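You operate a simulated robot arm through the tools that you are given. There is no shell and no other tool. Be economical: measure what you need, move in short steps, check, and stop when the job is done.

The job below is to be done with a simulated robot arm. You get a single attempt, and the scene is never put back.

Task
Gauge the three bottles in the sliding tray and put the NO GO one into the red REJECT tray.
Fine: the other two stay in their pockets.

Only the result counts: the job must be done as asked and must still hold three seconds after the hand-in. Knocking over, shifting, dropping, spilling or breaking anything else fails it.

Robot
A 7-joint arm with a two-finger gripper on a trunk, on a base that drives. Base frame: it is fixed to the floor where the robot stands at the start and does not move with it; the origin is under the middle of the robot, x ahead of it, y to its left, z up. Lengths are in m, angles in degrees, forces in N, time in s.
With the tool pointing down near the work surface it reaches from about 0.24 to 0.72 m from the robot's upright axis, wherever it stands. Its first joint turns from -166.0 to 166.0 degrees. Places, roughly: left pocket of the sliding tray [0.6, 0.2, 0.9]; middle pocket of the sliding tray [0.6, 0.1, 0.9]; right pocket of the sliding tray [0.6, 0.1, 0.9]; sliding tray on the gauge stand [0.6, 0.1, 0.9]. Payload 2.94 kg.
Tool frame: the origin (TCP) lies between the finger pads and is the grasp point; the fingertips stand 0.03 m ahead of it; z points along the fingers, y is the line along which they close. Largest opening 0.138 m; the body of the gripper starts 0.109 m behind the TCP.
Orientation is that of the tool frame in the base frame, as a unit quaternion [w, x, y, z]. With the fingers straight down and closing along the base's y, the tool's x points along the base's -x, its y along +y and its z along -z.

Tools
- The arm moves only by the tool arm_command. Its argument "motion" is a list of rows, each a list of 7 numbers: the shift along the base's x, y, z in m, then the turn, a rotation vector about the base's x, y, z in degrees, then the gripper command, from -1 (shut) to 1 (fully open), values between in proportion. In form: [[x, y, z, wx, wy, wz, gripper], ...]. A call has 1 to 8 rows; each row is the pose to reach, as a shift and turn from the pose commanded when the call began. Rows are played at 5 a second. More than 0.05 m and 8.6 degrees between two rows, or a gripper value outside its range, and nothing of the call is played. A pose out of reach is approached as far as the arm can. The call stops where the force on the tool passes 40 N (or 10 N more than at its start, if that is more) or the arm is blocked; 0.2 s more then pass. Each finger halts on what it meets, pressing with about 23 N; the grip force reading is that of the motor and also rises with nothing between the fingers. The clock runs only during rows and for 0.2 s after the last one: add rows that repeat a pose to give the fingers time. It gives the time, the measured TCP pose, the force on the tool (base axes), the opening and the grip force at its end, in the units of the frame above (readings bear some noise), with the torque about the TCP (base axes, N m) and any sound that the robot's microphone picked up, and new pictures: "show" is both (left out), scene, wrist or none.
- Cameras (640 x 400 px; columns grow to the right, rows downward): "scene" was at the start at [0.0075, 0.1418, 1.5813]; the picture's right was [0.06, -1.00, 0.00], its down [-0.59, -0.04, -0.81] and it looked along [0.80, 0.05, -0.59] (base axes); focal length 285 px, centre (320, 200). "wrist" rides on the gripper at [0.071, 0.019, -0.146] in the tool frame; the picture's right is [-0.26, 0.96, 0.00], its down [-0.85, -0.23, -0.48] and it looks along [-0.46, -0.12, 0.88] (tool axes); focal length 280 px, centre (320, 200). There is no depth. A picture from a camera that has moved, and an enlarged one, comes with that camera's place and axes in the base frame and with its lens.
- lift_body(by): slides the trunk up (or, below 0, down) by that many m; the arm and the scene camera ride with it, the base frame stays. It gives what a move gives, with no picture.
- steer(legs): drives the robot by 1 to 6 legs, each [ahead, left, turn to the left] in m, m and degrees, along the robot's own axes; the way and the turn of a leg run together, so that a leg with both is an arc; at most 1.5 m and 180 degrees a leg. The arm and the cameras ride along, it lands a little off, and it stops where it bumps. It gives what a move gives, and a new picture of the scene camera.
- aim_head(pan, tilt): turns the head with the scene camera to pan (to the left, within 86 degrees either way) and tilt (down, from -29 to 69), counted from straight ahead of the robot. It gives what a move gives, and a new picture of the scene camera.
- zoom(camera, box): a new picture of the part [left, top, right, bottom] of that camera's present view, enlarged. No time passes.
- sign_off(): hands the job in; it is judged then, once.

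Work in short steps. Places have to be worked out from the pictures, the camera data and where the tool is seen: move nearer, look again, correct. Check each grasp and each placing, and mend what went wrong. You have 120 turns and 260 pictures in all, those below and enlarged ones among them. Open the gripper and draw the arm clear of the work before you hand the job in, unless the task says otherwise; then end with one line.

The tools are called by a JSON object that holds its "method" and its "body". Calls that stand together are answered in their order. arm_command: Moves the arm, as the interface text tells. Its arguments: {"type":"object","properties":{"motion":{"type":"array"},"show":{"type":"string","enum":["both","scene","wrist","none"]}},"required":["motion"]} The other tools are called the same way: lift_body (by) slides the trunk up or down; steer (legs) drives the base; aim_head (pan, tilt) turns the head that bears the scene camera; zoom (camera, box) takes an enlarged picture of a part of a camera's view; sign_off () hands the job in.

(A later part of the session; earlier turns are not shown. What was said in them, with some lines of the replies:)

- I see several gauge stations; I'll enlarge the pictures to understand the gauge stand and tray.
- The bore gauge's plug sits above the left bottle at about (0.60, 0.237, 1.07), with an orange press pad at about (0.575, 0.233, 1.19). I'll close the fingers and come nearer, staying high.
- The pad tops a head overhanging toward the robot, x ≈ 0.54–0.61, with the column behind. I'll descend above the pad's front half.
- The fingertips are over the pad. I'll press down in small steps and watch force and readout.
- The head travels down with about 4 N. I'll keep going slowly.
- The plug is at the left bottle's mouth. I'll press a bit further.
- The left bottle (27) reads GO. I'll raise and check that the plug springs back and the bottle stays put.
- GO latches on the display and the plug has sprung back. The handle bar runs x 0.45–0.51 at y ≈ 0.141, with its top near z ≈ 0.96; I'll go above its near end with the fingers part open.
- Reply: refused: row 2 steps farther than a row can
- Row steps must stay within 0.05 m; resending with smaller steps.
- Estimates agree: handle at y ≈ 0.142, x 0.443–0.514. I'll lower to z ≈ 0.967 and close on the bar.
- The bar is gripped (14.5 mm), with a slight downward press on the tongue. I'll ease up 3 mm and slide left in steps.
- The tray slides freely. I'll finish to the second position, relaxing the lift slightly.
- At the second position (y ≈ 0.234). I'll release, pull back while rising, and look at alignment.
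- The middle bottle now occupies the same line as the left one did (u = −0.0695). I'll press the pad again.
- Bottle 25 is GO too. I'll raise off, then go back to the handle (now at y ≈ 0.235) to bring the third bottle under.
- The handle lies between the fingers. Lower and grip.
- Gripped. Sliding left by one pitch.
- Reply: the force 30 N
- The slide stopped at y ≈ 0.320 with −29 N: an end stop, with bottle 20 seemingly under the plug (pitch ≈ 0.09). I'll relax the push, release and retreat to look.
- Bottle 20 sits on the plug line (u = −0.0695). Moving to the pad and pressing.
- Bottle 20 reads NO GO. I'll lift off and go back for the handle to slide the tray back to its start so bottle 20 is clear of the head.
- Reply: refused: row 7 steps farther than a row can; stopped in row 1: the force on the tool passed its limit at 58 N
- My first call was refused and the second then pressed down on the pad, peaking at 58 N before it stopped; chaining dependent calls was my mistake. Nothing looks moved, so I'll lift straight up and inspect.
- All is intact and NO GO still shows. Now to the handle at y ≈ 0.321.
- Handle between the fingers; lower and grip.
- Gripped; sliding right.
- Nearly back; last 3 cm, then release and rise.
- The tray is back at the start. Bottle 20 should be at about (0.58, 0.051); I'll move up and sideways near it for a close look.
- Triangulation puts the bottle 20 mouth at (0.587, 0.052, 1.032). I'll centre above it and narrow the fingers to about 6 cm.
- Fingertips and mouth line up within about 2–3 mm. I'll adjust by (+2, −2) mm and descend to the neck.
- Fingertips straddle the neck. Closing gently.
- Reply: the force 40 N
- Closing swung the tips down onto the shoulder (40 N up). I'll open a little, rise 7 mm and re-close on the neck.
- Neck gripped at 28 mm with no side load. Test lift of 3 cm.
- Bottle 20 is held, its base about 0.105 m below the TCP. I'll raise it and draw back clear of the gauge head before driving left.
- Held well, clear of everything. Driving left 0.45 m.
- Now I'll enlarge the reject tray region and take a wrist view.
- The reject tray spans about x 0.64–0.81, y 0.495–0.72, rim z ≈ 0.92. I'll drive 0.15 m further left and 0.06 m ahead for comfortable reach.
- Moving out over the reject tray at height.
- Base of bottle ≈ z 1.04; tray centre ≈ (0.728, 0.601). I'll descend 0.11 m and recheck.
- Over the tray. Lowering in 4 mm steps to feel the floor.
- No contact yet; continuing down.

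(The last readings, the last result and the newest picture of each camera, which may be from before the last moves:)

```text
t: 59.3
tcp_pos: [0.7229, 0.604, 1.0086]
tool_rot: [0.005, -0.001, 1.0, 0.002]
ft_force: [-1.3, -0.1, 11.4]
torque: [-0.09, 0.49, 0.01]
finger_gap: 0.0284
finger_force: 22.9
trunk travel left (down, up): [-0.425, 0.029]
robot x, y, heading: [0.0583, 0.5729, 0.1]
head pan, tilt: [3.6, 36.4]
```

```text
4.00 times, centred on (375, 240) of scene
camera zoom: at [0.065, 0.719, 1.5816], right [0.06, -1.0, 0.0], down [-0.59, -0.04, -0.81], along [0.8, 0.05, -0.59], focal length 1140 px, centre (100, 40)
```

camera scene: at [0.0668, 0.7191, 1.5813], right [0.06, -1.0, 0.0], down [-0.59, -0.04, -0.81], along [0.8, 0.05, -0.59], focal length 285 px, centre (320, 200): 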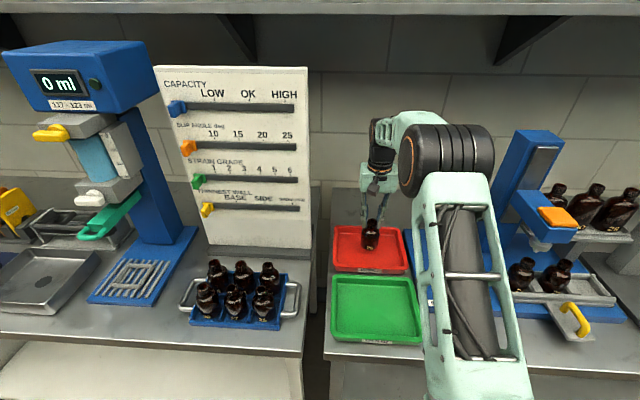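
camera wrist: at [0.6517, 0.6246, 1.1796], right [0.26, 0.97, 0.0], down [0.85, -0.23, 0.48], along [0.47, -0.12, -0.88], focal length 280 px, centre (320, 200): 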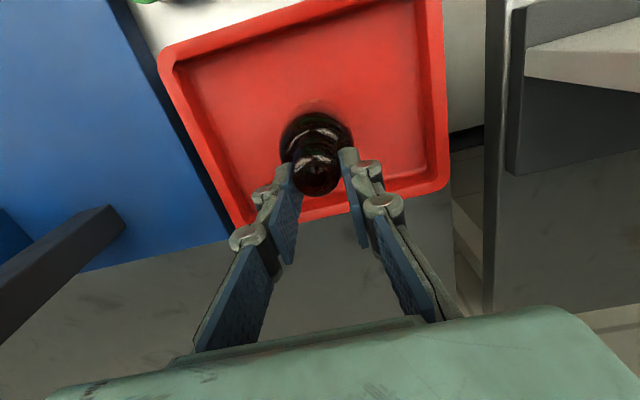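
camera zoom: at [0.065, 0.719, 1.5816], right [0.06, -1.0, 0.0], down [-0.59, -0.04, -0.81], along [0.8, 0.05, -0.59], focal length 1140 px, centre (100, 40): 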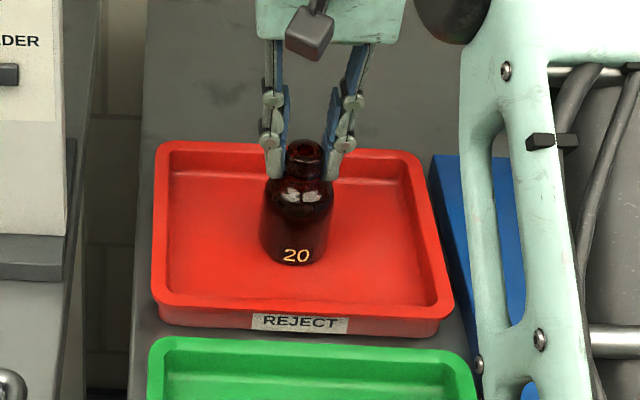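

Contact at 11 N. I'll ease 1 mm up, open slowly, then rise.

{"method": "arm_command", "body": {"motion": [[0, 0, 0.0015, 0, 0, 0, -1], [0, 0, 0.0015, 0, 0, 0, -0.55], [0, 0, 0.0015, 0, 0, 0, -0.35], [0, 0, 0.0015, 0, 0, 0, -0.15], [0, 0, 0.0015, 0, 0, 0, -0.1]]}}

{"method": "zoom", "body": {"camera": "scene", "box": [320, 190, 430, 290]}}

```text
t: 60.5
tcp_pos: [0.7233, 0.6036, 1.0076]
tool_rot: [0.004, -0.001, 1.0, 0.002]
ft_force: [0.7, -0.2, -0.2]
torque: [0.0, 0.03, -0.03]
finger_gap: 0.0621
finger_force: 0.0
trunk travel left (down, up): [-0.425, 0.029]
robot x, y, heading: [0.0594, 0.5756, 0.1]
head pan, tilt: [3.6, 36.4]
camera scene: at [0.0666, 0.7191, 1.5813], right [0.06, -1.0, 0.0], down [-0.59, -0.04, -0.81], along [0.8, 0.05, -0.59], focal length 285 px, centre (320, 200)
camera wrist: at [0.6511, 0.6242, 1.1536], right [0.26, 0.97, 0.0], down [0.85, -0.23, 0.48], along [0.47, -0.12, -0.88], focal length 280 px, centre (320, 200)
```

scene: 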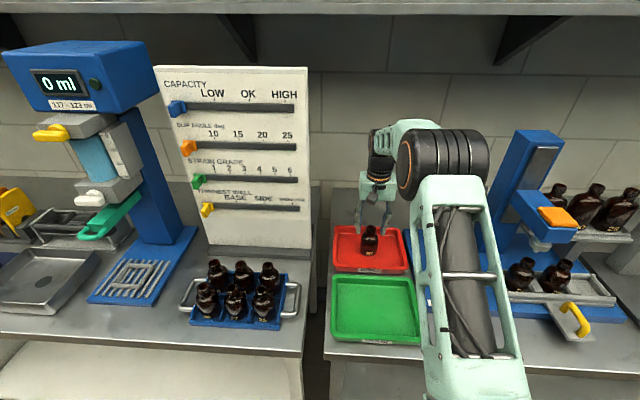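
wrist: 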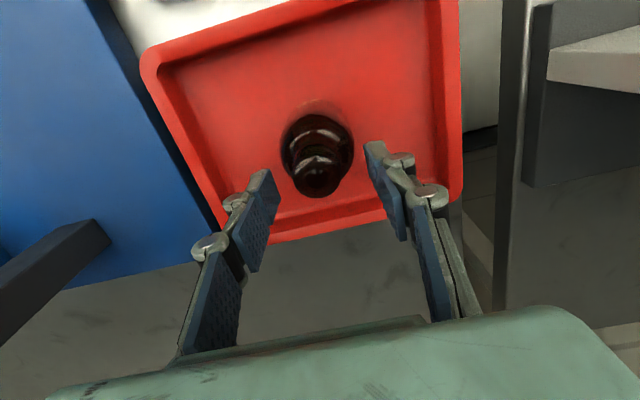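

```text
4.00 times, centred on (375, 240) of scene
camera zoom: at [0.0666, 0.7191, 1.5813], right [0.06, -1.0, 0.0], down [-0.59, -0.04, -0.81], along [0.8, 0.05, -0.59], focal length 1140 px, centre (100, 40)
```

zoom: 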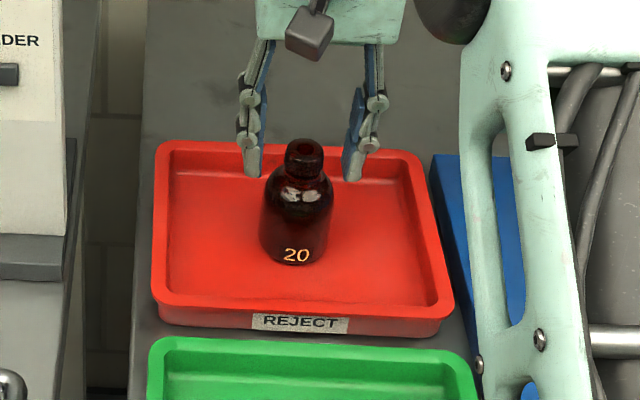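

The bottle stands free and upright in the reject tray. Raising straight up and drawing back.

{"method": "arm_command", "body": {"motion": [[0, 0, 0.03, 0, 0, 0, -0.1], [0, 0, 0.07, 0, 0, 0, 0], [0, 0, 0.11, 0, 0, 0, 0.3], [0, 0, 0.15, 0, 0, 0, 0.5], [-0.03, 0, 0.18, 0, 0, 0, 1], [-0.075, 0, 0.19, 0, 0, 0, 1], [-0.12, 0, 0.19, 0, 0, 0, 1], [-0.165, 0, 0.19, 0, 0, 0, 1]]}}

{"method": "zoom", "body": {"camera": "scene", "box": [320, 130, 640, 350]}}

```text
t: 62.3
tcp_pos: [0.5568, 0.6049, 1.2002]
tool_rot: [0.004, -0.001, 1.0, 0.002]
ft_force: [0.4, 0.2, 0.5]
torque: [0.02, -0.04, 0.0]
finger_gap: 0.138
finger_force: 0.0
trunk travel left (down, up): [-0.425, 0.029]
robot x, y, heading: [0.0609, 0.5735, 0.0]
head pan, tilt: [3.6, 36.4]
camera scene: at [0.0653, 0.719, 1.5814], right [0.06, -1.0, 0.0], down [-0.59, -0.04, -0.81], along [0.8, 0.05, -0.59], focal length 285 px, centre (320, 200)
camera wrist: at [0.4844, 0.6243, 1.3455], right [0.26, 0.97, 0.01], down [0.84, -0.23, 0.48], along [0.47, -0.12, -0.88], focal length 280 px, centre (320, 200)
```

scene: 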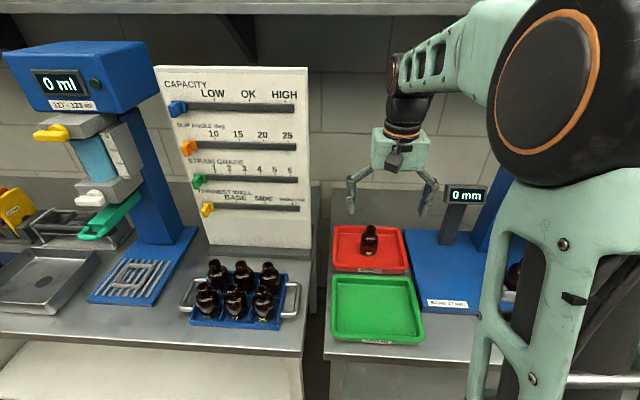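
wrist: 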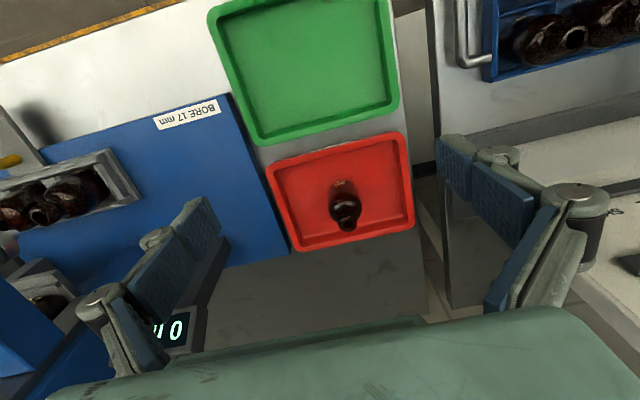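

```text
1.82 times, centred on (480, 240) of scene
camera zoom: at [0.0653, 0.719, 1.5814], right [0.06, -1.0, 0.0], down [-0.59, -0.04, -0.81], along [0.8, 0.05, -0.59], focal length 518 px, centre (29, 127)
```

zoom: 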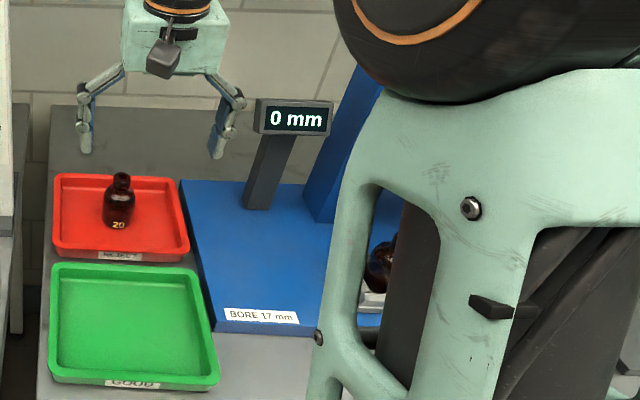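

Bottle 20 stands in the REJECT tray, the other two are seen in their pockets, and the arm is clear with the gripper open. Handing in.

{"method": "sign_off", "body": {}}

```text
The job is handed in.
```

I gauged all three bottles: 27 and 25 read GO, and 20 read NO GO. Bottle 20 now stands in the red REJECT tray, 27 and 25 are still in their pockets, and the job is handed in; a mistimed move pressed the gauge pad at 58 N, with no visible harm.
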